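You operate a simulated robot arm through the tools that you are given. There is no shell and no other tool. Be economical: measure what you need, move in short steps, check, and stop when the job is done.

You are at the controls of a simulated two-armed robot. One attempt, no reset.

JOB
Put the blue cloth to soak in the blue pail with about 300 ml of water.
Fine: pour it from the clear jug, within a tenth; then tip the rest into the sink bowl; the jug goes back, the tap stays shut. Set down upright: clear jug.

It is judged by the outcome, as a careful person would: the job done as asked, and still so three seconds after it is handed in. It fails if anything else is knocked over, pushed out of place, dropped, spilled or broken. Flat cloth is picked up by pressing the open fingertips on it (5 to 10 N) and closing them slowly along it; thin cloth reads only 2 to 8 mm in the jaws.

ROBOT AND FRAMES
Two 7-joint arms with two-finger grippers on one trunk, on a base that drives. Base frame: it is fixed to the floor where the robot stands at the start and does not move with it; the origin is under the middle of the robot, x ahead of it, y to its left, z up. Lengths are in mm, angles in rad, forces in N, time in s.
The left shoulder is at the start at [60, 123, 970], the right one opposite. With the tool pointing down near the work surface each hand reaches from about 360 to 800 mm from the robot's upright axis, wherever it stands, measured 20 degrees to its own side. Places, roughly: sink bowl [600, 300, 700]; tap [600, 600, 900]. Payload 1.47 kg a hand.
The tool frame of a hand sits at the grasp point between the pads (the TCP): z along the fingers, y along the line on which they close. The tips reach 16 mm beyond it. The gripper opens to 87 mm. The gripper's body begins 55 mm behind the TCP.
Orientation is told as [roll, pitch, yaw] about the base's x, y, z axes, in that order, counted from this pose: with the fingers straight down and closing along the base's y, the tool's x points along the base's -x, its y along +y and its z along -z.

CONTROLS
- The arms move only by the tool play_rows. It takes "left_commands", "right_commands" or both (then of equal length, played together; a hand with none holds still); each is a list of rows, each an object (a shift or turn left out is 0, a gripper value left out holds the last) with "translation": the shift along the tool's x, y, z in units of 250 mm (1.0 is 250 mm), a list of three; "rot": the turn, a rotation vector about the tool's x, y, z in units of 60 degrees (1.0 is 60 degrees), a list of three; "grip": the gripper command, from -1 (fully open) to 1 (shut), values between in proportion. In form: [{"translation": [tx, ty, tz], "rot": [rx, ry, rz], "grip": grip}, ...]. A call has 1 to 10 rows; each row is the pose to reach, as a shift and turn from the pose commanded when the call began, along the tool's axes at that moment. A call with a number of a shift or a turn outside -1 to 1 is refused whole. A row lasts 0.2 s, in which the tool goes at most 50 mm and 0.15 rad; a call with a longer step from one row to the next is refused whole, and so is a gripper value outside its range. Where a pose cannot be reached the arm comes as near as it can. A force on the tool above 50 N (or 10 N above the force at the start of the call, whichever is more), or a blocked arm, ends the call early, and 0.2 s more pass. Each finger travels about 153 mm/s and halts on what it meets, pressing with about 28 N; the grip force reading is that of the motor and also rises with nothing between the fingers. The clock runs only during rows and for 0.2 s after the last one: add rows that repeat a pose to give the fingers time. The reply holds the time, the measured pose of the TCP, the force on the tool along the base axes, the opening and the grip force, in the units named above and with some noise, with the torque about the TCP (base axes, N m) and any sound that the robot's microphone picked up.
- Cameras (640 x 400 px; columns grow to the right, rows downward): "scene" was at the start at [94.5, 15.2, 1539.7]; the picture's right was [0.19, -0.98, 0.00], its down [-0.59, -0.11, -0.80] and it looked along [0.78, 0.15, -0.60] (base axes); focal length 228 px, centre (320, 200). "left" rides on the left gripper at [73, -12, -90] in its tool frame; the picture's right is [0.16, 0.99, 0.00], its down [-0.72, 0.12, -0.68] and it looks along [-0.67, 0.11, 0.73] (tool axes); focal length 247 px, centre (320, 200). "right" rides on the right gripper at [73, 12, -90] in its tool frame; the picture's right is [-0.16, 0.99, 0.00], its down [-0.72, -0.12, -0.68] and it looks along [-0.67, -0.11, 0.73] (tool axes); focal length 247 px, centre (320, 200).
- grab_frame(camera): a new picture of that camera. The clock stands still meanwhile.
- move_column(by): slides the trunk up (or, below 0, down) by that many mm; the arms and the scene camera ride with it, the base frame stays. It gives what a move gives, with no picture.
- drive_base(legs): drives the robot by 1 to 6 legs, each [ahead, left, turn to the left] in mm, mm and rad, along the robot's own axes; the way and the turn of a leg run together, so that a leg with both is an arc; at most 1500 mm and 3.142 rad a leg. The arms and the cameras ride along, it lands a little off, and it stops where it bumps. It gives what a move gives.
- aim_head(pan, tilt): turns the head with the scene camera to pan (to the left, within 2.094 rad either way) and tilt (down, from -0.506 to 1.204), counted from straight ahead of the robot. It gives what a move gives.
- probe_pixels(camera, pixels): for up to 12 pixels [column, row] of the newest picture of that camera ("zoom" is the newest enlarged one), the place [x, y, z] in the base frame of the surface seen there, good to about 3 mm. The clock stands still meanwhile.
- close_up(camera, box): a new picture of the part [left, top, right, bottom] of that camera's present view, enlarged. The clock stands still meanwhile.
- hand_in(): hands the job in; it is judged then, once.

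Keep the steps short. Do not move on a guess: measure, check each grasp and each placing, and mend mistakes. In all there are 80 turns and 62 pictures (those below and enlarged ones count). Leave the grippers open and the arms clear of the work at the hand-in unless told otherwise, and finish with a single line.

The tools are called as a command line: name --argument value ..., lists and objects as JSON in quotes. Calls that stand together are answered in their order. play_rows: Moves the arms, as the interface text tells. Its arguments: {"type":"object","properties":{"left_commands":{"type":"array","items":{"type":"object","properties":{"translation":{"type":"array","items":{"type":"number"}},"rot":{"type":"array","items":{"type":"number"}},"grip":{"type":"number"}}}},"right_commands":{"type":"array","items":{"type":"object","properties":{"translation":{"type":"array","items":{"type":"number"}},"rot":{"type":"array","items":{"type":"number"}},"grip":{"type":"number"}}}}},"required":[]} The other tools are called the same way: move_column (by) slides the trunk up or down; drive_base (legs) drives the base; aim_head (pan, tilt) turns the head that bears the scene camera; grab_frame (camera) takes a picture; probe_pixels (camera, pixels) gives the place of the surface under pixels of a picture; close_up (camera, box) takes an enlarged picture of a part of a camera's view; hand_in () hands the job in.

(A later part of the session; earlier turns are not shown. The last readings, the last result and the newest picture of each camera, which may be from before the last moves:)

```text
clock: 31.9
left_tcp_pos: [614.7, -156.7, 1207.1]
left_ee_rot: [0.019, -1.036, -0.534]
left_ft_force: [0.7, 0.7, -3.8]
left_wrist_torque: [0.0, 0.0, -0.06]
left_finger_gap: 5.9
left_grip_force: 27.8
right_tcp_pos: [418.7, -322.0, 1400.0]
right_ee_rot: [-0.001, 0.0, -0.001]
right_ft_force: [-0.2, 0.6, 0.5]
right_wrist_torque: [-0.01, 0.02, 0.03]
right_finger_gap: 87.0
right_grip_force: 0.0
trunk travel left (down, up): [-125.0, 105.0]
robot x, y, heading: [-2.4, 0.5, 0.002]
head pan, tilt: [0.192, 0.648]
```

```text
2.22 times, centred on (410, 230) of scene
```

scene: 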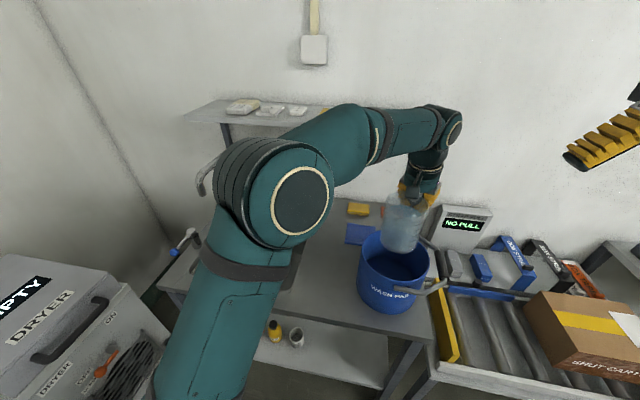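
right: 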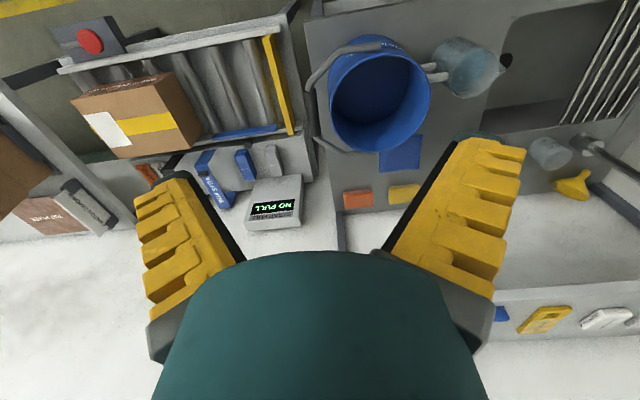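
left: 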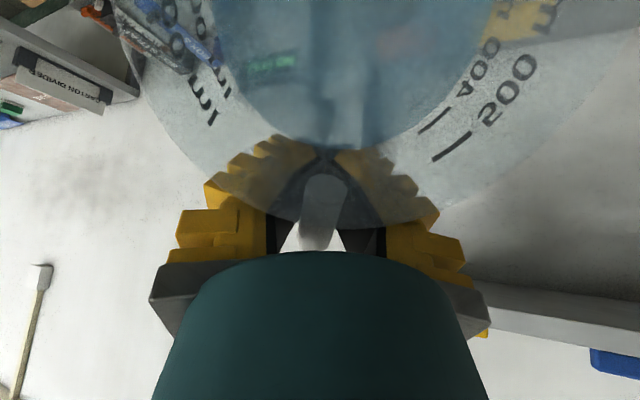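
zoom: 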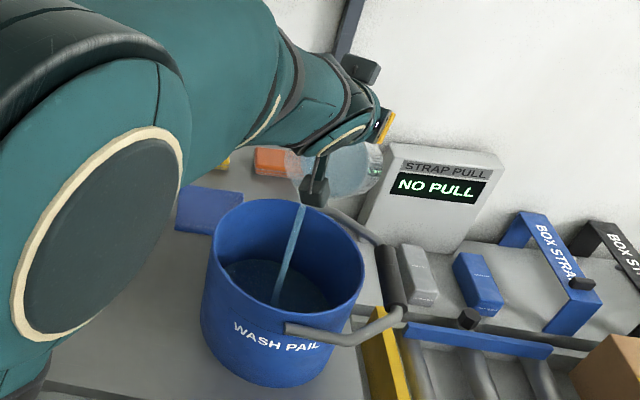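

Stream goes cleanly into the pail. Wait 0.4 s and read weight and picture.

play_rows --left_commands '[{"rot": [0, 0, 0]}, {"rot": [0, 0, 0]}]'

close_up --camera "scene" --box '[370, 190, 450, 290]'

```text
clock: 32.5
left_tcp_pos: [614.9, -156.9, 1207.4]
left_ee_rot: [0.017, -1.036, -0.533]
left_ft_force: [-0.6, 0.1, -4.9]
left_wrist_torque: [0.0, -0.01, -0.05]
left_finger_gap: 5.6
left_grip_force: 27.9
right_tcp_pos: [418.8, -322.4, 1400.5]
right_ee_rot: [0.0, -0.001, 0.002]
right_ft_force: [0.1, -0.2, -0.5]
right_wrist_torque: [-0.01, -0.01, 0.02]
right_finger_gap: 86.9
right_grip_force: 0.0
trunk travel left (down, up): [-125.0, 105.0]
robot x, y, heading: [0.4, -0.5, 0.0]
head pan, tilt: [0.192, 0.648]
```

```text
4.00 times, centred on (410, 240) of scene
```

zoom: 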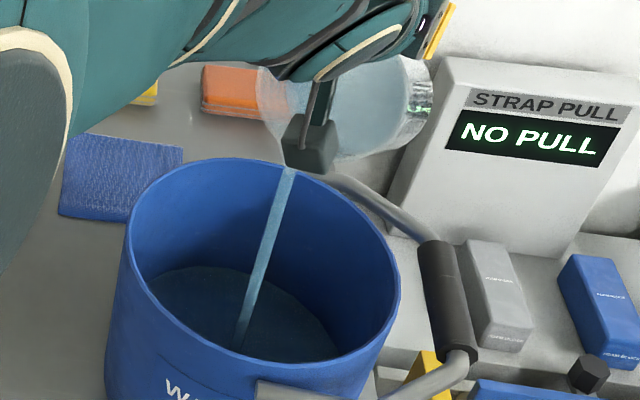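

play_rows --left_commands '[{"rot": [0, 0, 0]}, {"rot": [0, 0, 0]}, {"rot": [0, 0, 0]}, {"rot": [0, 0, 0]}]'

close_up --camera "scene" --box '[370, 190, 450, 290]'

```text
clock: 33.5
left_tcp_pos: [614.4, -156.5, 1206.4]
left_ee_rot: [0.016, -1.035, -0.534]
left_ft_force: [0.3, -0.4, -4.0]
left_wrist_torque: [0.0, -0.03, 0.01]
left_finger_gap: 5.8
left_grip_force: 27.8
right_tcp_pos: [419.8, -322.8, 1400.8]
right_ee_rot: [0.0, 0.002, 0.0]
right_ft_force: [0.9, 0.8, -0.6]
right_wrist_torque: [0.0, -0.02, 0.0]
right_finger_gap: 87.1
right_grip_force: 0.0
trunk travel left (down, up): [-125.0, 105.0]
robot x, y, heading: [1.4, 1.9, 0.0]
head pan, tilt: [0.192, 0.648]
```

```text
4.00 times, centred on (410, 240) of scene
```

zoom: 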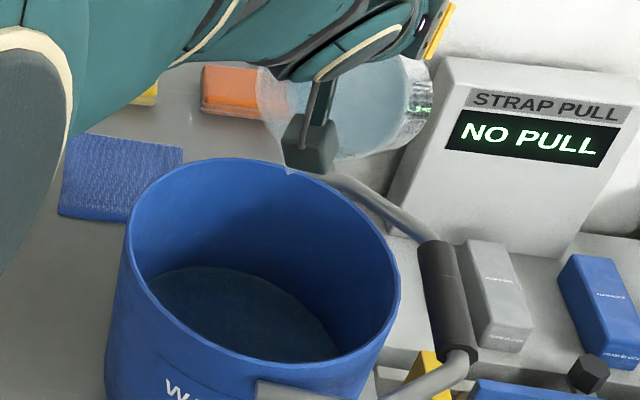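

Flow has stopped at this tilt. Probing the pail's water surface (dry floor read 893) for a rough depth.

probe_pixels --camera "zoom" --pixels '[[180, 290], [200, 300], [220, 310], [240, 300], [260, 320], [280, 330], [220, 285], [250, 340], [300, 345], [270, 300], [200, 280], [240, 325]]'

```text
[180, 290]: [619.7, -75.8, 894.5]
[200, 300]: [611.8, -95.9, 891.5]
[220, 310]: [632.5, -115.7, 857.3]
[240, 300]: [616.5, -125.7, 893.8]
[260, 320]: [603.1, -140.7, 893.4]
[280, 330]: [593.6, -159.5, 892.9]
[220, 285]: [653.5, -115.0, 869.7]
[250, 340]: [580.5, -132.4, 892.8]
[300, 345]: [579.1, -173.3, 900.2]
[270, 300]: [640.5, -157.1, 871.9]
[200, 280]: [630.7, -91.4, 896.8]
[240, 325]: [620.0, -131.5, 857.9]
```

Not conclusive. I'll bring the jug upright and read its ticks.

play_rows --left_commands '[{"rot": [0, 0.1, 0]}, {"rot": [0, 0.22, 0]}, {"rot": [0, 0.34, 0]}, {"rot": [0, 0.46, 0]}, {"rot": [0, 0.58, 0]}, {"rot": [0, 0.7, 0]}, {"rot": [0, 0.8, 0]}, {"rot": [0, 0.87, 0]}, {"rot": [0, 0.87, 0]}]'

close_up --camera "scene" --box '[365, 150, 455, 250]'

```text
clock: 35.5
left_tcp_pos: [616.3, -156.7, 1207.4]
left_ee_rot: [0.009, -0.125, -0.52]
left_ft_force: [-0.2, 0.8, -4.1]
left_wrist_torque: [-0.08, -0.12, -0.03]
left_finger_gap: 6.1
left_grip_force: 28.1
right_tcp_pos: [419.0, -321.6, 1401.0]
right_ee_rot: [0.0, 0.001, 0.001]
right_ft_force: [-0.4, 0.2, 0.5]
right_wrist_torque: [0.0, -0.01, 0.03]
right_finger_gap: 87.2
right_grip_force: 0.2
trunk travel left (down, up): [-125.0, 105.0]
robot x, y, heading: [3.0, -0.2, -0.003]
head pan, tilt: [0.192, 0.648]
```

```text
4.00 times, centred on (410, 200) of scene
```

zoom: 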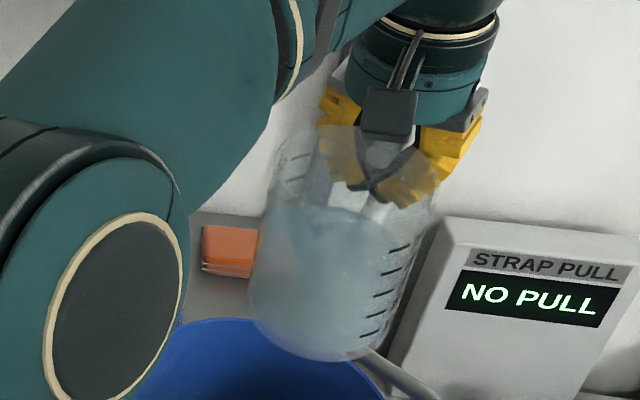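

close_up --camera "scene" --box '[422, 180, 476, 242]'

close_up --camera "scene" --box '[424, 178, 454, 208]'

```text
6.45 times, centred on (449, 211) of scene
```

zoom: 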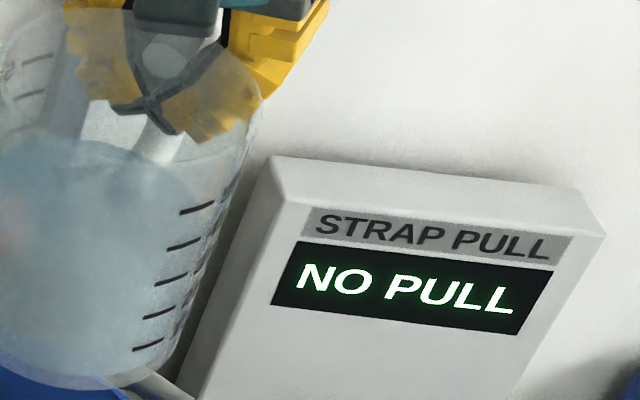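

```text
13.33 times, centred on (439, 193) of scene
```

zoom: 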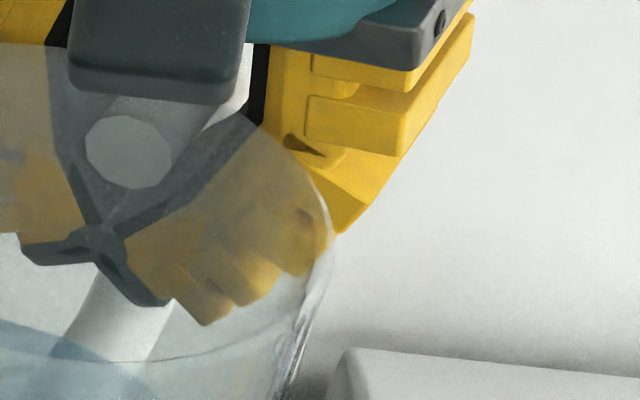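

Ticks read ≈ 290–300 left (≈100 poured), matching my tilt model. Tilt again; first 54°.

play_rows --left_commands '[{"rot": [0, -0.12, 0]}, {"rot": [0, -0.24, 0]}, {"rot": [0, -0.36, 0]}, {"rot": [0, -0.48, 0]}, {"rot": [0, -0.6, 0]}, {"rot": [0, -0.72, 0]}, {"rot": [0, -0.82, 0]}, {"rot": [0, -0.9, 0]}]'

play_rows --left_commands '[{"rot": [0, -0.06, 0]}, {"rot": [0, -0.12, 0]}, {"rot": [0, -0.17, 0]}, {"rot": [0, -0.17, 0]}, {"rot": [0, -0.17, 0]}, {"rot": [0, -0.17, 0]}, {"rot": [0, -0.17, 0]}, {"rot": [0, -0.17, 0]}, {"rot": [0, -0.17, 0]}, {"rot": [0, -0.17, 0]}]'

close_up --camera "scene" --box '[350, 180, 470, 290]'

```text
clock: 37.3
left_tcp_pos: [614.8, -158.5, 1205.9]
left_ee_rot: [0.021, -1.067, -0.537]
left_ft_force: [0.3, 0.1, -3.9]
left_wrist_torque: [0.01, 0.02, -0.01]
left_finger_gap: 6.1
left_grip_force: 27.9
right_tcp_pos: [418.4, -322.2, 1400.0]
right_ee_rot: [-0.001, 0.0, -0.001]
right_ft_force: [0.1, 0.1, -0.3]
right_wrist_torque: [0.04, -0.02, 0.01]
right_finger_gap: 87.1
right_grip_force: 0.1
trunk travel left (down, up): [-125.0, 105.0]
robot x, y, heading: [0.2, -1.3, 0.001]
head pan, tilt: [0.192, 0.648]
```

```text
clock: 39.5
left_tcp_pos: [615.9, -156.7, 1206.2]
left_ee_rot: [0.03, -1.244, -0.547]
left_ft_force: [0.4, -0.8, -2.8]
left_wrist_torque: [0.02, 0.01, 0.02]
left_finger_gap: 6.0
left_grip_force: 27.8
right_tcp_pos: [418.0, -322.3, 1399.8]
right_ee_rot: [-0.001, 0.0, 0.001]
right_ft_force: [0.0, 0.1, -0.4]
right_wrist_torque: [0.0, -0.01, 0.01]
right_finger_gap: 86.8
right_grip_force: 0.1
trunk travel left (down, up): [-125.0, 105.0]
robot x, y, heading: [1.1, -1.5, -0.001]
head pan, tilt: [0.192, 0.648]
```

```text
3.64 times, centred on (410, 235) of scene
```

zoom: 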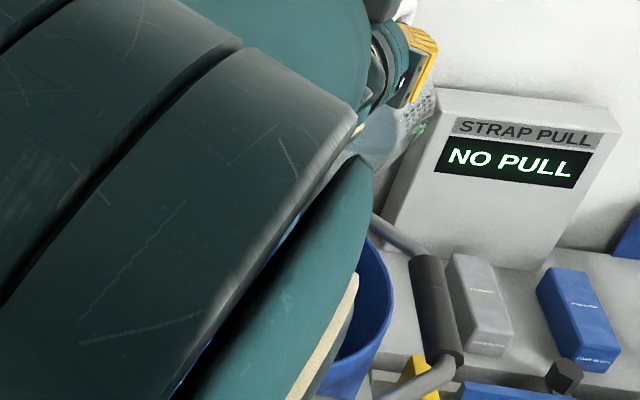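

View is blocked by the elbow; check how high the arm is over the pail.

probe_pixels --camera "zoom" --pixels '[[340, 260], [365, 190], [310, 370], [350, 220], [200, 300], [250, 350], [375, 290], [405, 100]]'

grab_frame --camera "right"

```text
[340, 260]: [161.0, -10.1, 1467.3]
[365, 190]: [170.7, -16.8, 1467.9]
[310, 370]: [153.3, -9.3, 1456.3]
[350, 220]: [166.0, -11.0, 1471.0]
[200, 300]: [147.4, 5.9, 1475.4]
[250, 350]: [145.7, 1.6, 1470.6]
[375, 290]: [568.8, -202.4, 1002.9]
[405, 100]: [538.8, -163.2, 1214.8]
```

```text
23 pictures are left
```

right: 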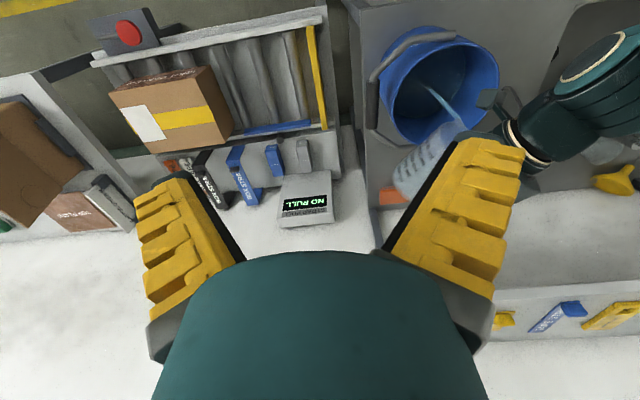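

Elbow is high near the head (fine), and the right camera shows the stream still going into the pail. Wait 1.6 s at this tilt.

play_rows --left_commands '[{"rot": [0, 0, 0]}, {"rot": [0, 0, 0]}, {"rot": [0, 0, 0]}, {"rot": [0, 0, 0]}, {"rot": [0, 0, 0]}, {"rot": [0, 0, 0]}, {"rot": [0, 0, 0]}]'

close_up --camera "right" --box '[360, 40, 520, 210]'

```text
clock: 41.1
left_tcp_pos: [615.7, -156.1, 1205.9]
left_ee_rot: [0.029, -1.246, -0.546]
left_ft_force: [-0.1, 0.1, -2.7]
left_wrist_torque: [0.01, 0.02, -0.01]
left_finger_gap: 6.0
left_grip_force: 28.0
right_tcp_pos: [418.0, -322.6, 1399.9]
right_ee_rot: [0.001, -0.002, 0.0]
right_ft_force: [-0.3, -0.5, 0.2]
right_wrist_torque: [0.0, -0.01, 0.01]
right_finger_gap: 86.9
right_grip_force: 0.1
trunk travel left (down, up): [-125.0, 105.0]
robot x, y, heading: [-1.2, -0.3, 0.002]
head pan, tilt: [0.192, 0.648]
```

```text
2.35 times, centred on (440, 125) of right
```

zoom: 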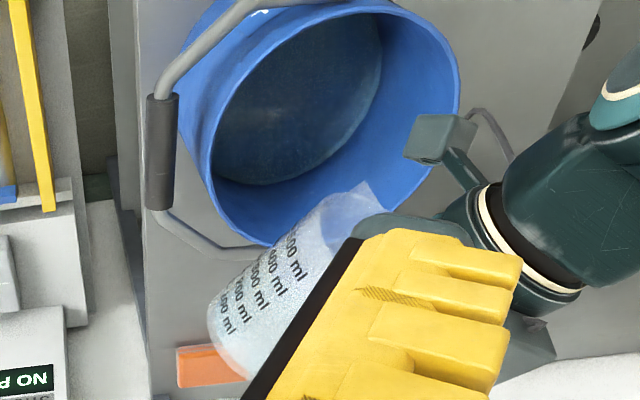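

Flow stopped; model says ~160 ml left (weight −2.7 N agrees roughly). Tilt 5.5° more, wait, then come partly upright.

play_rows --left_commands '[{"rot": [0, -0.05, 0]}, {"rot": [0, -0.092, 0]}, {"rot": [0, -0.092, 0]}, {"rot": [0, -0.092, 0]}, {"rot": [0, -0.092, 0]}, {"rot": [0, -0.092, 0]}, {"rot": [0, -0.092, 0]}, {"rot": [0, -0.092, 0]}, {"rot": [0, -0.092, 0]}, {"rot": [0, -0.092, 0]}]'

play_rows --left_commands '[{"rot": [0, 0, 0]}, {"rot": [0, 0.1, 0]}, {"rot": [0, 0.22, 0]}, {"rot": [0, 0.34, 0]}, {"rot": [0, 0.46, 0]}, {"rot": [0, 0.58, 0]}, {"rot": [0, 0.7, 0]}, {"rot": [0, 0.82, 0]}, {"rot": [0, 0.92, 0]}, {"rot": [0, 0.99, 0]}]'

```text
clock: 43.3
left_tcp_pos: [616.1, -157.8, 1205.8]
left_ee_rot: [0.04, -1.341, -0.559]
left_ft_force: [-0.6, -0.1, -2.8]
left_wrist_torque: [0.01, 0.05, 0.02]
left_finger_gap: 6.0
left_grip_force: 28.0
right_tcp_pos: [418.7, -322.1, 1401.8]
right_ee_rot: [-0.002, 0.0, -0.001]
right_ft_force: [-0.8, 0.4, 0.8]
right_wrist_torque: [0.0, 0.0, 0.01]
right_finger_gap: 87.1
right_grip_force: 0.1
trunk travel left (down, up): [-125.0, 105.0]
robot x, y, heading: [-1.0, 1.8, 0.001]
head pan, tilt: [0.192, 0.648]
```

```text
clock: 45.5
left_tcp_pos: [616.2, -156.5, 1207.8]
left_ee_rot: [0.008, -0.304, -0.521]
left_ft_force: [0.5, -0.2, -2.2]
left_wrist_torque: [0.02, -0.04, 0.01]
left_finger_gap: 5.9
left_grip_force: 27.9
right_tcp_pos: [418.8, -323.7, 1400.5]
right_ee_rot: [0.0, 0.0, 0.0]
right_ft_force: [0.6, 0.9, 0.1]
right_wrist_torque: [0.0, 0.01, -0.01]
right_finger_gap: 86.6
right_grip_force: 0.0
trunk travel left (down, up): [-125.0, 105.0]
robot x, y, heading: [-1.9, 2.0, -0.006]
head pan, tilt: [0.192, 0.648]
```

Now a small untilt, then swing the jug back to the reading spot (yaw −90°, raised) in front of the scene camera.

play_rows --left_commands '[{"rot": [0, 0.07, 0]}, {"rot": [0, 0.135, 0]}]'

play_rows --left_commands '[{"translation": [0.04, 0.034, -0.033], "rot": [0.012, 0, 0.07]}, {"translation": [0.1, 0.085, -0.083], "rot": [0.03, 0, 0.175]}, {"translation": [0.17, 0.144, -0.141], "rot": [0.049, 0, 0.3]}, {"translation": [0.24, 0.204, -0.2], "rot": [0.069, 0, 0.42]}, {"translation": [0.31, 0.263, -0.258], "rot": [0.089, 0, 0.54]}, {"translation": [0.38, 0.322, -0.316], "rot": [0.109, 0, 0.66]}, {"translation": [0.45, 0.382, -0.374], "rot": [0.129, 0, 0.78]}, {"translation": [0.51, 0.432, -0.424], "rot": [0.147, 0, 0.89]}, {"translation": [0.55, 0.466, -0.458], "rot": [0.158, 0, 0.96]}, {"translation": [0.566, 0.48, -0.471], "rot": [0.163, 0, 0.987]}]'

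close_up --camera "scene" --box '[280, 100, 400, 220]'

```text
clock: 46.1
left_tcp_pos: [615.6, -155.5, 1206.8]
left_ee_rot: [0.008, -0.161, -0.521]
left_ft_force: [0.4, 0.9, -2.2]
left_wrist_torque: [-0.04, -0.07, -0.03]
left_finger_gap: 5.9
left_grip_force: 27.2
right_tcp_pos: [418.7, -323.2, 1400.1]
right_ee_rot: [0.001, 0.0, 0.0]
right_ft_force: [0.0, -0.1, -0.1]
right_wrist_torque: [0.01, -0.02, 0.0]
right_finger_gap: 86.7
right_grip_force: 0.0
trunk travel left (down, up): [-125.0, 105.0]
robot x, y, heading: [2.4, -0.7, 0.0]
head pan, tilt: [0.192, 0.648]
```

```text
clock: 48.3
left_tcp_pos: [536.1, 26.1, 1301.1]
left_ee_rot: [0.006, -0.154, -1.566]
left_ft_force: [-0.5, -0.4, -2.9]
left_wrist_torque: [-0.06, -0.02, 0.01]
left_finger_gap: 5.8
left_grip_force: 28.2
right_tcp_pos: [417.9, -322.6, 1400.2]
right_ee_rot: [0.0, 0.001, 0.0]
right_ft_force: [1.4, -0.3, 0.3]
right_wrist_torque: [-0.03, -0.03, 0.0]
right_finger_gap: 86.9
right_grip_force: 0.0
trunk travel left (down, up): [-125.0, 105.0]
robot x, y, heading: [-2.1, 5.4, 0.003]
head pan, tilt: [0.192, 0.648]
```

```text
3.33 times, centred on (340, 160) of scene
```

zoom: 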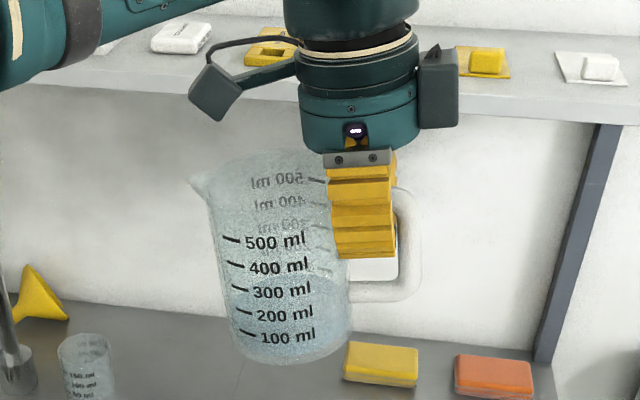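

close_up --camera "scene" --box '[342, 164, 388, 212]'

```text
8.33 times, centred on (365, 188) of scene
```

zoom: 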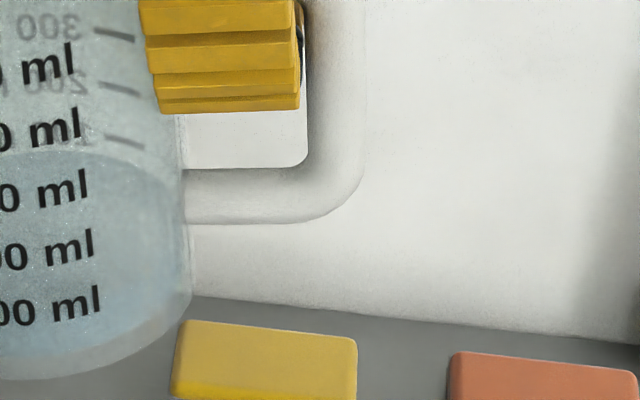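

Waterline is below the 100 tick at the handle side but the jug leans spout-down ~7°. Straighten by 7° and reread.

play_rows --left_commands '[{"rot": [0, 0.06, 0]}, {"rot": [0, 0.12, 0]}, {"rot": [0, 0.12, 0]}]'

close_up --camera "scene" --box '[332, 150, 392, 220]'

```text
clock: 49.1
left_tcp_pos: [537.5, 26.8, 1301.7]
left_ee_rot: [0.003, -0.029, -1.568]
left_ft_force: [-0.1, 0.1, -2.2]
left_wrist_torque: [-0.11, 0.01, -0.01]
left_finger_gap: 6.0
left_grip_force: 28.0
right_tcp_pos: [419.2, -322.9, 1400.0]
right_ee_rot: [0.001, -0.001, 0.0]
right_ft_force: [-0.9, -0.3, 0.7]
right_wrist_torque: [0.02, 0.01, 0.0]
right_finger_gap: 87.2
right_grip_force: 0.1
trunk travel left (down, up): [-125.0, 105.0]
robot x, y, heading: [-0.8, -0.7, 0.001]
head pan, tilt: [0.192, 0.648]
```

```text
5.71 times, centred on (362, 185) of scene
```

zoom: 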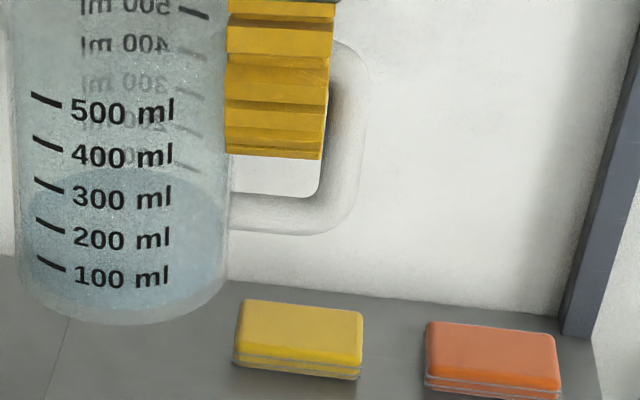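

close_up --camera "scene" --box '[332, 174, 374, 208]'

```text
11.76 times, centred on (353, 191) of scene
```

zoom: 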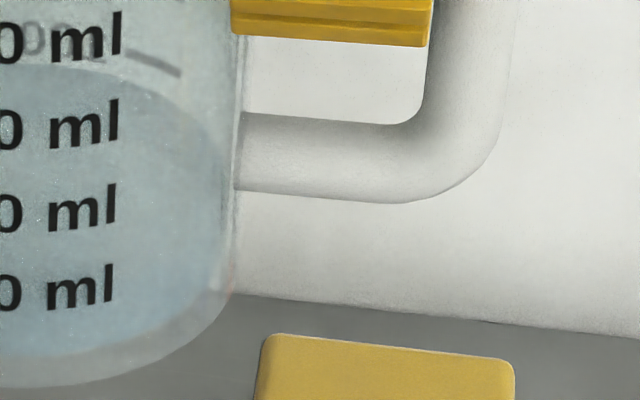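

Estimated ~85–95 ml left, i.e. ≈ 305 ml in the pail (mark 400 at start); weight agrees within noise. Next carry the jug over the open right part of the sink bowl, TCP ≈ (630, 268, 1050), yaw +60°.

play_rows --left_commands '[{"translation": [0.06, 0.023, 0.06], "rot": [-0.002, 0, -0.06]}, {"translation": [0.17, 0.063, 0.165], "rot": [-0.005, 0, -0.17]}, {"translation": [0.29, 0.108, 0.283], "rot": [-0.008, 0, -0.29]}, {"translation": [0.41, 0.153, 0.4], "rot": [-0.012, 0, -0.41]}, {"translation": [0.53, 0.198, 0.518], "rot": [-0.015, 0, -0.53]}, {"translation": [0.65, 0.243, 0.635], "rot": [-0.019, 0, -0.65]}, {"translation": [0.77, 0.288, 0.753], "rot": [-0.022, 0, -0.77]}, {"translation": [0.88, 0.329, 0.861], "rot": [-0.025, 0, -0.88]}, {"translation": [0.96, 0.36, 0.94], "rot": [-0.028, 0, -0.97]}, {"translation": [0.99, 0.372, 0.972], "rot": [-0.029, 0, -1.0]}]'

grab_frame --camera "scene"

```text
clock: 51.3
left_tcp_pos: [629.6, 267.3, 1051.7]
left_ee_rot: [0.002, -0.033, -0.516]
left_ft_force: [-0.5, -0.3, -2.4]
left_wrist_torque: [-0.04, -0.07, -0.03]
left_finger_gap: 5.9
left_grip_force: 27.7
right_tcp_pos: [417.9, -322.6, 1401.6]
right_ee_rot: [0.001, 0.0, -0.001]
right_ft_force: [-0.2, 0.8, -0.4]
right_wrist_torque: [0.01, 0.0, 0.02]
right_finger_gap: 87.3
right_grip_force: 0.0
trunk travel left (down, up): [-125.0, 105.0]
robot x, y, heading: [0.7, -0.8, -0.002]
head pan, tilt: [0.192, 0.648]
```

```text
17 pictures are left
```

scene: 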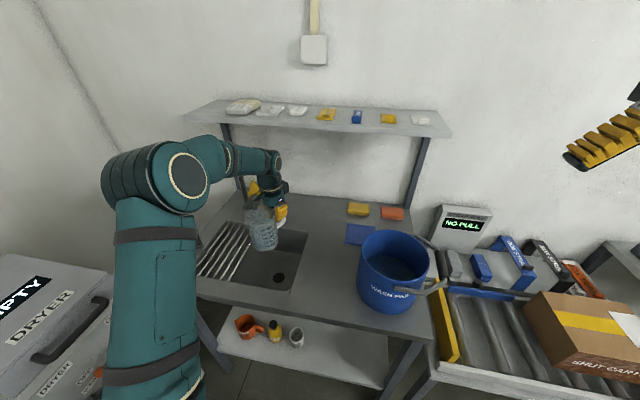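

Jug is above the bowl. Tilt 60°, then on past horizontal, and wait for it to drain.

play_rows --left_commands '[{"rot": [0, -0.12, 0]}, {"rot": [0, -0.24, 0]}, {"rot": [0, -0.36, 0]}, {"rot": [0, -0.48, 0]}, {"rot": [0, -0.6, 0]}, {"rot": [0, -0.72, 0]}, {"rot": [0, -0.84, 0]}, {"rot": [0, -0.95, 0]}]'

play_rows --left_commands '[{"rot": [0, -0.08, 0]}, {"rot": [0, -0.16, 0]}, {"rot": [0, -0.24, 0]}, {"rot": [0, -0.32, 0]}, {"rot": [0, -0.42, 0]}, {"rot": [0, -0.52, 0]}, {"rot": [0, -0.62, 0]}, {"rot": [0, -0.72, 0]}, {"rot": [0, -0.82, 0]}, {"rot": [0, -0.85, 0]}]'

grab_frame --camera "scene"

```text
clock: 53.1
left_tcp_pos: [628.2, 267.5, 1051.3]
left_ee_rot: [0.004, -1.029, -0.521]
left_ft_force: [0.7, -0.1, -1.7]
left_wrist_torque: [-0.02, 0.03, 0.01]
left_finger_gap: 5.8
left_grip_force: 28.4
right_tcp_pos: [418.9, -320.7, 1400.7]
right_ee_rot: [0.001, -0.001, -0.001]
right_ft_force: [-0.4, -0.2, -0.3]
right_wrist_torque: [-0.01, 0.02, -0.02]
right_finger_gap: 86.7
right_grip_force: 0.2
trunk travel left (down, up): [-125.0, 105.0]
robot x, y, heading: [-0.8, -1.3, 0.003]
head pan, tilt: [0.192, 0.648]
```

```text
clock: 55.3
left_tcp_pos: [630.0, 267.2, 1050.0]
left_ee_rot: [3.136, -1.223, 2.631]
left_ft_force: [0.4, -0.1, -0.1]
left_wrist_torque: [0.0, 0.06, 0.0]
left_finger_gap: 6.0
left_grip_force: 28.1
right_tcp_pos: [418.9, -322.9, 1401.0]
right_ee_rot: [-0.001, 0.001, 0.001]
right_ft_force: [-1.1, -0.4, 0.1]
right_wrist_torque: [0.0, -0.04, -0.03]
right_finger_gap: 87.0
right_grip_force: 0.1
trunk travel left (down, up): [-125.0, 105.0]
robot x, y, heading: [2.1, -1.0, 0.001]
head pan, tilt: [0.192, 0.648]
```

```text
16 pictures are left
```

scene: 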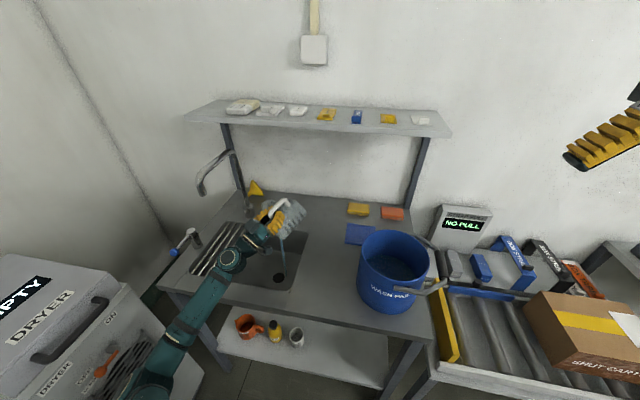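

Draining into the bowl. Wait 1.6 s, then reverse the tilt.

play_rows --left_commands '[{"rot": [0, 0, 0]}, {"rot": [0, 0, 0]}, {"rot": [0, 0, 0]}, {"rot": [0, 0, 0]}, {"rot": [0, 0, 0]}, {"rot": [0, 0, 0]}, {"rot": [0, 0, 0]}, {"rot": [0, 0, 0]}]'

close_up --camera "scene" --box '[180, 180, 340, 300]'

```text
clock: 57.1
left_tcp_pos: [630.0, 266.0, 1051.7]
left_ee_rot: [3.138, -1.225, 2.627]
left_ft_force: [0.1, 0.4, -0.2]
left_wrist_torque: [0.01, 0.03, 0.0]
left_finger_gap: 6.1
left_grip_force: 28.1
right_tcp_pos: [418.5, -322.0, 1401.1]
right_ee_rot: [0.002, 0.0, 0.0]
right_ft_force: [-0.1, 0.1, 0.5]
right_wrist_torque: [0.0, 0.0, -0.03]
right_finger_gap: 86.9
right_grip_force: 0.0
trunk travel left (down, up): [-125.0, 105.0]
robot x, y, heading: [-1.9, -4.0, -0.001]
head pan, tilt: [0.192, 0.648]
```

```text
3.33 times, centred on (260, 240) of scene
```

zoom: 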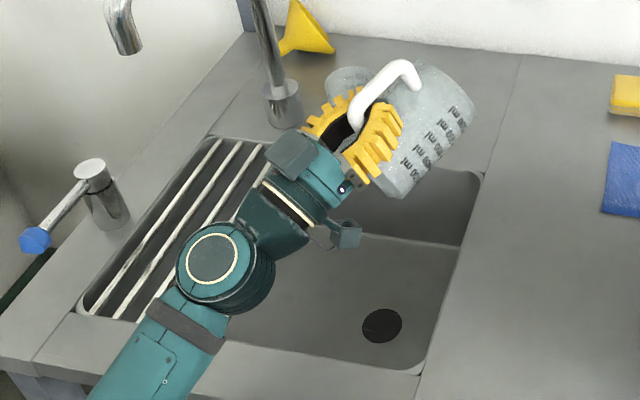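

Empty. Reverse the tilt in two steps along the same path.

play_rows --left_commands '[{"rot": [0, 0.1, 0]}, {"rot": [0, 0.2, 0]}, {"rot": [0, 0.3, 0]}, {"rot": [0, 0.4, 0]}, {"rot": [0, 0.5, 0]}, {"rot": [0, 0.6, 0]}, {"rot": [0, 0.7, 0]}, {"rot": [0, 0.78, 0]}, {"rot": [0, 0.85, 0]}]'

play_rows --left_commands '[{"rot": [0, 0.1, 0]}, {"rot": [0, 0.22, 0]}, {"rot": [0, 0.34, 0]}, {"rot": [0, 0.46, 0]}, {"rot": [0, 0.58, 0]}, {"rot": [0, 0.7, 0]}, {"rot": [0, 0.8, 0]}, {"rot": [0, 0.87, 0]}, {"rot": [0, 0.89, 0]}, {"rot": [0, 0.89, 0]}]'

close_up --camera "scene" --box '[180, 160, 340, 300]'

```text
clock: 59.1
left_tcp_pos: [630.6, 265.7, 1051.8]
left_ee_rot: [0.001, -1.028, -0.517]
left_ft_force: [0.9, -0.6, -0.4]
left_wrist_torque: [-0.03, 0.03, -0.01]
left_finger_gap: 5.8
left_grip_force: 28.4
right_tcp_pos: [419.5, -322.6, 1400.4]
right_ee_rot: [-0.001, 0.0, -0.001]
right_ft_force: [-1.0, -0.1, -0.1]
right_wrist_torque: [0.02, -0.01, -0.03]
right_finger_gap: 87.3
right_grip_force: 0.0
trunk travel left (down, up): [-125.0, 105.0]
robot x, y, heading: [2.8, 4.0, -0.001]
head pan, tilt: [0.192, 0.648]
```

```text
clock: 61.3
left_tcp_pos: [630.1, 266.8, 1051.6]
left_ee_rot: [0.002, -0.095, -0.519]
left_ft_force: [-0.4, -0.1, -1.1]
left_wrist_torque: [-0.02, -0.03, 0.02]
left_finger_gap: 5.8
left_grip_force: 28.2
right_tcp_pos: [417.9, -322.8, 1400.5]
right_ee_rot: [-0.001, 0.0, 0.0]
right_ft_force: [-0.1, 0.7, 0.6]
right_wrist_torque: [-0.01, -0.01, -0.01]
right_finger_gap: 87.1
right_grip_force: 0.0
trunk travel left (down, up): [-125.0, 105.0]
robot x, y, heading: [-2.4, 4.2, 0.002]
head pan, tilt: [0.192, 0.648]
```

```text
2.86 times, centred on (260, 230) of scene
```

zoom: 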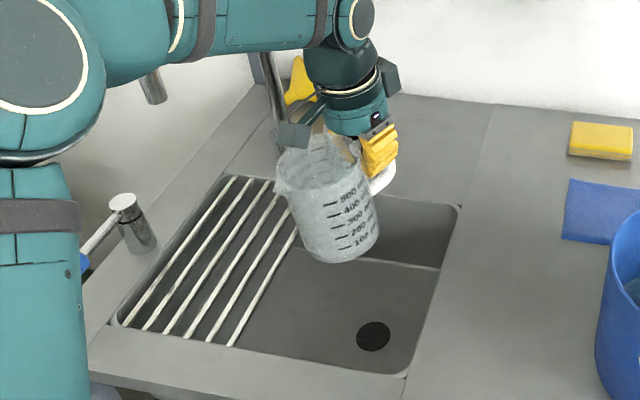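

Empty and held. Carry it back above its old spot (yaw −90°, TCP ≈ (542, 35, 1120)).

play_rows --left_commands '[{"translation": [-0.011, -0.06, -0.05], "rot": [0.006, 0, 0.06]}, {"translation": [-0.031, -0.17, -0.11], "rot": [0.016, 0, 0.17]}, {"translation": [-0.054, -0.29, -0.16], "rot": [0.028, 0, 0.29]}, {"translation": [-0.076, -0.41, -0.2], "rot": [0.039, 0, 0.41]}, {"translation": [-0.098, -0.53, -0.23], "rot": [0.05, 0, 0.53]}, {"translation": [-0.12, -0.65, -0.25], "rot": [0.062, 0, 0.65]}, {"translation": [-0.142, -0.77, -0.26], "rot": [0.073, 0, 0.77]}, {"translation": [-0.163, -0.88, -0.264], "rot": [0.084, 0, 0.88]}, {"translation": [-0.176, -0.95, -0.264], "rot": [0.091, 0, 0.96]}, {"translation": [-0.181, -0.98, -0.264], "rot": [0.095, 0, 0.9955]}]'

close_up --camera "scene" --box '[280, 180, 420, 300]'

```text
clock: 63.5
left_tcp_pos: [541.0, 33.6, 1121.1]
left_ee_rot: [0.003, -0.095, -1.567]
left_ft_force: [0.0, 0.5, -0.4]
left_wrist_torque: [-0.06, -0.03, 0.01]
left_finger_gap: 6.4
left_grip_force: 27.8
right_tcp_pos: [419.6, -322.1, 1399.8]
right_ee_rot: [0.001, 0.0, 0.0]
right_ft_force: [0.3, 0.9, 0.8]
right_wrist_torque: [-0.02, 0.02, 0.01]
right_finger_gap: 86.8
right_grip_force: 0.1
trunk travel left (down, up): [-125.0, 105.0]
robot x, y, heading: [-1.7, 0.6, 0.001]
head pan, tilt: [0.192, 0.648]
```

```text
3.33 times, centred on (350, 240) of scene
```

zoom: 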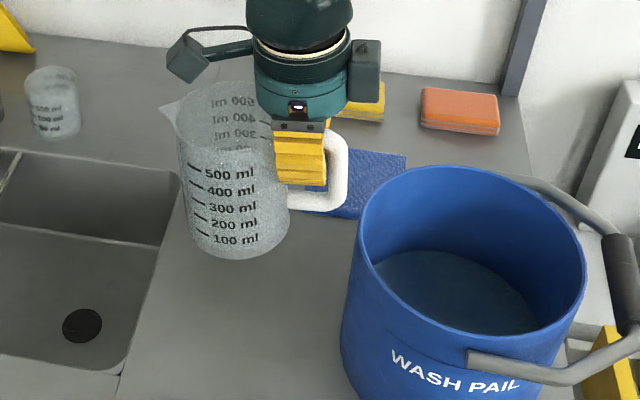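

Lower to z≈985 above its place.

play_rows --left_commands '[{"translation": [0, -0.004, 0.1]}, {"translation": [0.001, -0.008, 0.22]}, {"translation": [0.001, -0.012, 0.34]}, {"translation": [0.002, -0.016, 0.45]}, {"translation": [0.002, -0.016, 0.52]}, {"translation": [0.002, -0.016, 0.546]}, {"translation": [0.002, -0.016, 0.546]}]'

play_rows --left_commands '[{"translation": [0.002, 0, 0.02]}, {"translation": [0.004, 0, 0.04]}, {"translation": [0.007, 0, 0.072]}, {"translation": [0.007, 0, 0.072]}]'

```text
clock: 65.1
left_tcp_pos: [537.7, 21.9, 984.4]
left_ee_rot: [0.003, -0.095, -1.564]
left_ft_force: [0.3, 0.1, -1.8]
left_wrist_torque: [-0.06, -0.02, 0.04]
left_finger_gap: 6.0
left_grip_force: 27.6
right_tcp_pos: [417.7, -323.3, 1401.6]
right_ee_rot: [0.0, 0.002, 0.0]
right_ft_force: [0.1, -0.5, 0.3]
right_wrist_torque: [0.01, 0.0, -0.01]
right_finger_gap: 87.0
right_grip_force: 0.0
trunk travel left (down, up): [-125.0, 105.0]
robot x, y, heading: [1.3, -0.8, 0.001]
head pan, tilt: [0.192, 0.648]
```

```text
clock: 66.1
left_tcp_pos: [537.3, 21.2, 966.5]
left_ee_rot: [0.002, -0.094, -1.565]
left_ft_force: [1.0, 0.2, -1.7]
left_wrist_torque: [-0.1, -0.01, 0.01]
left_finger_gap: 5.9
left_grip_force: 28.0
right_tcp_pos: [419.1, -322.2, 1400.7]
right_ee_rot: [-0.001, 0.001, 0.0]
right_ft_force: [0.3, 0.4, -0.6]
right_wrist_torque: [-0.03, -0.02, -0.03]
right_finger_gap: 86.7
right_grip_force: 0.0
trunk travel left (down, up): [-125.0, 105.0]
robot x, y, heading: [-1.8, 1.6, 0.001]
head pan, tilt: [0.192, 0.648]
```

No contact yet. 8 mm more (3 mm further from the pail), then another 4.

play_rows --left_commands '[{"translation": [0.013, 0, 0.016]}, {"translation": [0.015, 0, 0.032]}, {"translation": [0.015, 0, 0.032]}]'

play_rows --left_commands '[{"translation": [0.001, 0, 0.01]}, {"translation": [0.002, 0, 0.018]}, {"translation": [0.002, 0, 0.018]}]'

close_up --camera "scene" --box '[300, 220, 390, 310]'

```text
clock: 66.9
left_tcp_pos: [538.3, 26.9, 959.0]
left_ee_rot: [0.002, -0.097, -1.565]
left_ft_force: [-0.5, 0.7, -1.8]
left_wrist_torque: [-0.04, 0.01, -0.01]
left_finger_gap: 6.1
left_grip_force: 28.1
right_tcp_pos: [418.8, -322.5, 1400.0]
right_ee_rot: [0.0, 0.0, 0.0]
right_ft_force: [0.6, 1.2, 0.3]
right_wrist_torque: [0.02, 0.0, 0.0]
right_finger_gap: 87.1
right_grip_force: 0.0
trunk travel left (down, up): [-125.0, 105.0]
robot x, y, heading: [1.1, 2.0, 0.003]
head pan, tilt: [0.192, 0.648]
```

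```text
clock: 67.7
left_tcp_pos: [537.2, 25.1, 955.2]
left_ee_rot: [0.006, -0.096, -1.564]
left_ft_force: [3.3, 2.1, 14.1]
left_wrist_torque: [-0.81, -0.06, 0.12]
left_finger_gap: 5.7
left_grip_force: 27.7
right_tcp_pos: [417.5, -323.1, 1401.4]
right_ee_rot: [-0.001, -0.002, -0.001]
right_ft_force: [0.0, -0.2, 0.1]
right_wrist_torque: [0.0, -0.04, -0.01]
right_finger_gap: 86.7
right_grip_force: 0.0
trunk travel left (down, up): [-125.0, 105.0]
robot x, y, heading: [-2.9, -1.3, 0.001]
head pan, tilt: [0.192, 0.648]
```

```text
4.44 times, centred on (345, 265) of scene
```

zoom: 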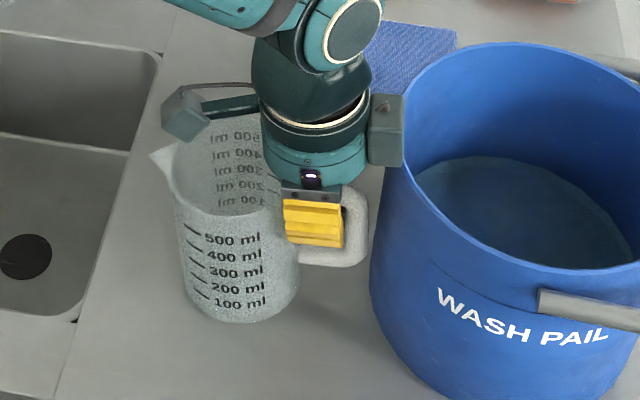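

The hand's side box touched the pail rim again (torque −0.8). Lift 6 mm, tilt the hand ~6° more away, shift 5 mm left, then lower again gently.

play_rows --left_commands '[{"translation": [0.01, 0, -0.024]}, {"translation": [0.02, 0, -0.024], "rot": [0, -0.06, 0]}, {"translation": [0.02, 0, -0.024], "rot": [0, -0.12, 0]}, {"translation": [0.02, 0, -0.024], "rot": [0, -0.12, 0]}]'

play_rows --left_commands '[{"translation": [0.003, 0, 0.012]}, {"translation": [0.006, 0, 0.026]}, {"translation": [0.006, 0, 0.026]}]'

```text
clock: 68.7
left_tcp_pos: [537.7, 30.8, 959.5]
left_ee_rot: [0.0, -0.218, -1.569]
left_ft_force: [0.3, 0.1, 0.4]
left_wrist_torque: [-0.03, 0.03, -0.01]
left_finger_gap: 6.0
left_grip_force: 27.5
right_tcp_pos: [417.7, -322.4, 1399.7]
right_ee_rot: [0.001, 0.001, 0.001]
right_ft_force: [1.0, 0.0, -0.2]
right_wrist_torque: [0.01, 0.03, -0.01]
right_finger_gap: 86.8
right_grip_force: 0.1
trunk travel left (down, up): [-125.0, 105.0]
robot x, y, heading: [0.3, -1.3, 0.004]
head pan, tilt: [0.192, 0.648]
```

```text
clock: 69.5
left_tcp_pos: [538.3, 31.9, 952.2]
left_ee_rot: [0.001, -0.218, -1.564]
left_ft_force: [0.1, -0.2, -0.3]
left_wrist_torque: [0.02, 0.02, -0.01]
left_finger_gap: 5.9
left_grip_force: 27.7
right_tcp_pos: [418.7, -321.7, 1401.1]
right_ee_rot: [-0.001, 0.0, -0.001]
right_ft_force: [0.1, -0.3, -0.4]
right_wrist_torque: [0.01, 0.0, -0.03]
right_finger_gap: 87.1
right_grip_force: 0.0
trunk travel left (down, up): [-125.0, 105.0]
robot x, y, heading: [-0.2, -1.6, 0.001]
head pan, tilt: [0.192, 0.648]
```

Jug's weight is now on the table edge-wise. Another 6 mm, then look.

play_rows --left_commands '[{"translation": [0.003, 0, 0.012]}, {"translation": [0.005, 0, 0.024]}, {"translation": [0.005, 0, 0.024]}]'

close_up --camera "scene" --box '[300, 220, 390, 310]'

```text
clock: 70.3
left_tcp_pos: [538.3, 32.2, 947.1]
left_ee_rot: [0.002, -0.219, -1.567]
left_ft_force: [1.0, -0.6, 2.0]
left_wrist_torque: [0.17, -0.06, -0.04]
left_finger_gap: 6.1
left_grip_force: 28.1
right_tcp_pos: [419.2, -322.5, 1400.9]
right_ee_rot: [0.0, -0.001, -0.001]
right_ft_force: [-0.6, 0.1, 1.1]
right_wrist_torque: [0.0, 0.0, -0.03]
right_finger_gap: 86.8
right_grip_force: 0.1
trunk travel left (down, up): [-125.0, 105.0]
robot x, y, heading: [-5.3, 0.0, 0.0]
head pan, tilt: [0.192, 0.648]
```

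```text
4.44 times, centred on (345, 265) of scene
```

zoom: 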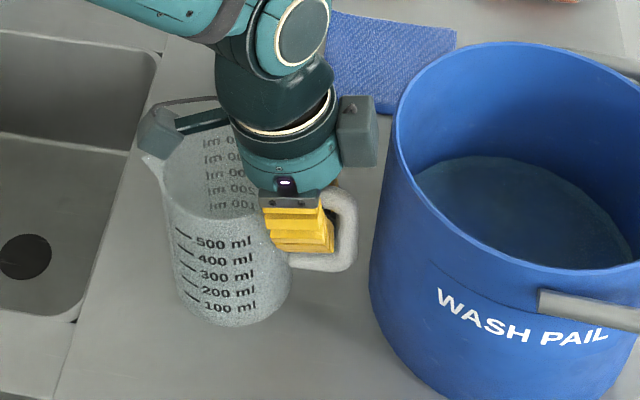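

It leans ~6° on its spout-side edge, torque rising as the hand presses it level. Go down 7 mm more to flatten it.

play_rows --left_commands '[{"translation": [-0.005, 0, 0.012]}, {"translation": [-0.01, 0, 0.022]}, {"translation": [-0.012, 0, 0.03]}, {"translation": [-0.012, 0, 0.03]}]'

```text
clock: 71.3
left_tcp_pos: [537.9, 26.6, 942.7]
left_ee_rot: [0.007, -0.218, -1.568]
left_ft_force: [0.6, 9.7, 35.5]
left_wrist_torque: [4.52, -0.32, -0.08]
left_finger_gap: 5.8
left_grip_force: 27.8
right_tcp_pos: [415.6, -320.7, 1401.3]
right_ee_rot: [0.0, -0.002, 0.0]
right_ft_force: [0.4, 0.0, -0.4]
right_wrist_torque: [0.01, -0.01, 0.0]
right_finger_gap: 87.2
right_grip_force: 0.0
trunk travel left (down, up): [-125.0, 105.0]
robot x, y, heading: [1.7, 1.4, 0.001]
head pan, tilt: [0.192, 0.648]
```

The camera arm began pressing the jug's far rim. Raise 6 mm at once; then opening slowly will let the bar slide down between the fingers.

play_rows --left_commands '[{"translation": [-0.002, 0, -0.012]}, {"translation": [-0.005, 0, -0.024]}, {"translation": [-0.005, 0, -0.024]}, {"translation": [-0.005, 0, -0.024], "grip": 0.9}, {"translation": [-0.005, 0, -0.024], "grip": 0.8}, {"translation": [-0.005, 0, -0.024], "grip": 0.7}, {"translation": [-0.005, 0, -0.024], "grip": 0.6}, {"translation": [-0.005, 0, -0.024], "grip": 0.5}, {"translation": [-0.005, 0, -0.024], "grip": 0.4}, {"translation": [-0.005, 0, -0.024], "grip": 0.3}]'

close_up --camera "scene" --box '[300, 220, 390, 310]'

```text
clock: 73.5
left_tcp_pos: [538.3, 25.6, 946.3]
left_ee_rot: [0.002, -0.22, -1.566]
left_ft_force: [-0.3, 0.5, 0.0]
left_wrist_torque: [0.02, -0.03, 0.05]
left_finger_gap: 36.5
left_grip_force: 4.2
right_tcp_pos: [419.0, -323.0, 1400.9]
right_ee_rot: [0.002, 0.001, 0.0]
right_ft_force: [-0.2, -0.4, 0.1]
right_wrist_torque: [-0.01, 0.0, 0.01]
right_finger_gap: 86.9
right_grip_force: 0.0
trunk travel left (down, up): [-125.0, 105.0]
robot x, y, heading: [1.8, 0.4, -0.002]
head pan, tilt: [0.192, 0.648]
```

```text
4.44 times, centred on (345, 265) of scene
```

zoom: 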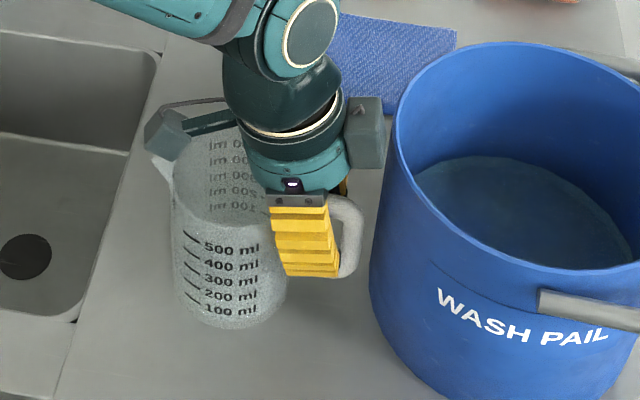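

Jug stands upright and free. Withdraw the left hand straight up.

play_rows --left_commands '[{"translation": [-0.017, 0, -0.078]}, {"translation": [-0.044, 0, -0.195]}, {"translation": [-0.078, 0, -0.35]}, {"translation": [-0.113, 0, -0.507]}, {"translation": [-0.148, 0, -0.66]}, {"translation": [-0.183, 0, -0.82]}, {"translation": [-0.2, 0, -0.9]}]'

play_rows --left_commands '[{"translation": [0.1, -0.08, 0]}, {"translation": [0.25, -0.16, 0]}, {"translation": [0.4, -0.24, 0]}, {"translation": [0.55, -0.32, 0]}, {"translation": [0.7, -0.4, -0.05]}, {"translation": [0.85, -0.45, -0.1]}, {"translation": [0.95, -0.5, -0.15]}]'

grab_frame --camera "scene"

```text
clock: 75.1
left_tcp_pos: [536.7, 25.9, 1177.5]
left_ee_rot: [0.003, -0.219, -1.566]
left_ft_force: [-0.8, -0.3, -0.4]
left_wrist_torque: [-0.02, -0.03, -0.02]
left_finger_gap: 36.5
left_grip_force: 4.8
right_tcp_pos: [418.6, -322.0, 1400.3]
right_ee_rot: [0.0, 0.0, 0.001]
right_ft_force: [-0.6, 1.1, -0.7]
right_wrist_torque: [0.0, -0.01, 0.03]
right_finger_gap: 86.6
right_grip_force: 0.1
trunk travel left (down, up): [-125.0, 105.0]
robot x, y, heading: [-0.6, 0.8, -0.002]
head pan, tilt: [0.192, 0.648]
```

```text
clock: 76.7
left_tcp_pos: [410.2, 267.2, 1159.9]
left_ee_rot: [0.001, -0.22, -1.565]
left_ft_force: [-0.2, -0.3, -0.3]
left_wrist_torque: [0.0, -0.01, 0.0]
left_finger_gap: 36.3
left_grip_force: 4.1
right_tcp_pos: [418.0, -322.5, 1400.8]
right_ee_rot: [0.001, -0.001, 0.0]
right_ft_force: [-1.5, 0.2, -0.1]
right_wrist_torque: [-0.01, -0.03, -0.03]
right_finger_gap: 87.0
right_grip_force: 0.1
trunk travel left (down, up): [-125.0, 105.0]
robot x, y, heading: [-1.7, 0.6, 0.0]
head pan, tilt: [0.192, 0.648]
```

```text
9 pictures are left
```

scene: 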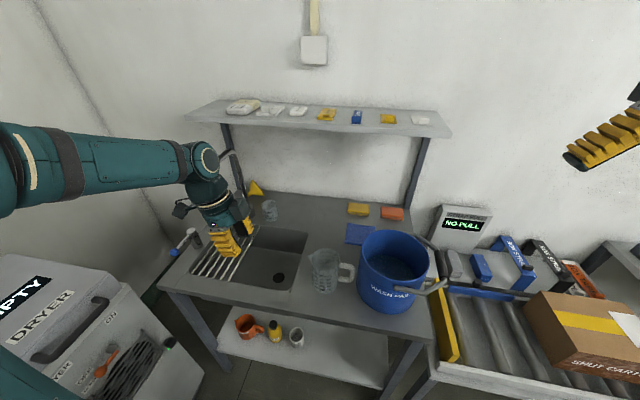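

The jug is back. Now the cloth: probing its corners, sponges, shelf edge and pail rim.

probe_pixels --camera "scene" --pixels '[[349, 225], [374, 228], [346, 240], [360, 243], [358, 233], [364, 236], [350, 233], [350, 213], [385, 218], [330, 131], [380, 136], [333, 275]]'

close_up --camera "scene" --box '[300, 190, 440, 310]'

```text
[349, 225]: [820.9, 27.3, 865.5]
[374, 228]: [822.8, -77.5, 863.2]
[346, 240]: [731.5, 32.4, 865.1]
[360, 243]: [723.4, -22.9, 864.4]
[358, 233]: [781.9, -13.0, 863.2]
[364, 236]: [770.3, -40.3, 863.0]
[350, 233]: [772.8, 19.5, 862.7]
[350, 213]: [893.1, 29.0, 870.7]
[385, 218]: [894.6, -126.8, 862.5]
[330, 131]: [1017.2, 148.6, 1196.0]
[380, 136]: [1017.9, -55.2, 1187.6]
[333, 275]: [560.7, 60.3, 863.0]
```

```text
3.33 times, centred on (370, 250) of scene
```

zoom: 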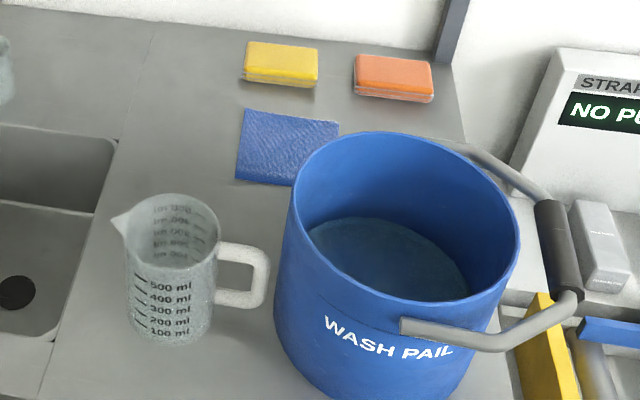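

Cloth spans x 720–825, y −77…+33, z 863. Use the right hand (yaw 0, closing along y), going to above (752,−18).

play_rows --right_commands '[{"translation": [-0.1, 0.09, 0.06], "grip": -1}, {"translation": [-0.22, 0.2, 0.13]}, {"translation": [-0.34, 0.31, 0.2]}, {"translation": [-0.46, 0.42, 0.28]}, {"translation": [-0.58, 0.53, 0.35]}, {"translation": [-0.664, 0.61, 0.4]}]'

play_rows --right_commands '[{"translation": [-0.1, 0.09, 0.1]}, {"translation": [-0.21, 0.19, 0.2]}, {"translation": [-0.32, 0.29, 0.3]}, {"translation": [-0.43, 0.39, 0.4]}, {"translation": [-0.54, 0.5, 0.5]}, {"translation": [-0.64, 0.59, 0.58]}, {"translation": [-0.67, 0.606, 0.6]}, {"translation": [-0.67, 0.606, 0.6]}]'

```text
clock: 78.1
left_tcp_pos: [412.7, 265.7, 1159.9]
left_ee_rot: [0.0, -0.219, -1.565]
left_ft_force: [-0.3, -0.3, -0.5]
left_wrist_torque: [0.03, 0.0, 0.0]
left_finger_gap: 36.6
left_grip_force: 4.5
right_tcp_pos: [585.4, -169.2, 1301.5]
right_ee_rot: [-0.001, 0.0, 0.0]
right_ft_force: [0.3, 0.2, -0.2]
right_wrist_torque: [-0.02, 0.0, -0.02]
right_finger_gap: 86.9
right_grip_force: 0.0
trunk travel left (down, up): [-125.0, 105.0]
robot x, y, heading: [-3.7, -4.4, -0.002]
head pan, tilt: [0.192, 0.648]
```

```text
clock: 79.9
left_tcp_pos: [411.5, 265.9, 1160.2]
left_ee_rot: [0.0, -0.22, -1.566]
left_ft_force: [-0.5, 0.0, -0.4]
left_wrist_torque: [-0.01, -0.01, -0.02]
left_finger_gap: 36.6
left_grip_force: 4.4
right_tcp_pos: [715.6, -29.3, 1142.5]
right_ee_rot: [0.0, 0.0, 0.0]
right_ft_force: [-0.2, -0.1, 0.4]
right_wrist_torque: [0.01, 0.01, 0.01]
right_finger_gap: 87.0
right_grip_force: 0.2
right hand out of reach, approached as far as the arm can: row 5, 6, 7, 8
trunk travel left (down, up): [-125.0, 105.0]
robot x, y, heading: [-0.6, 1.3, 0.0]
head pan, tilt: [0.192, 0.648]
```

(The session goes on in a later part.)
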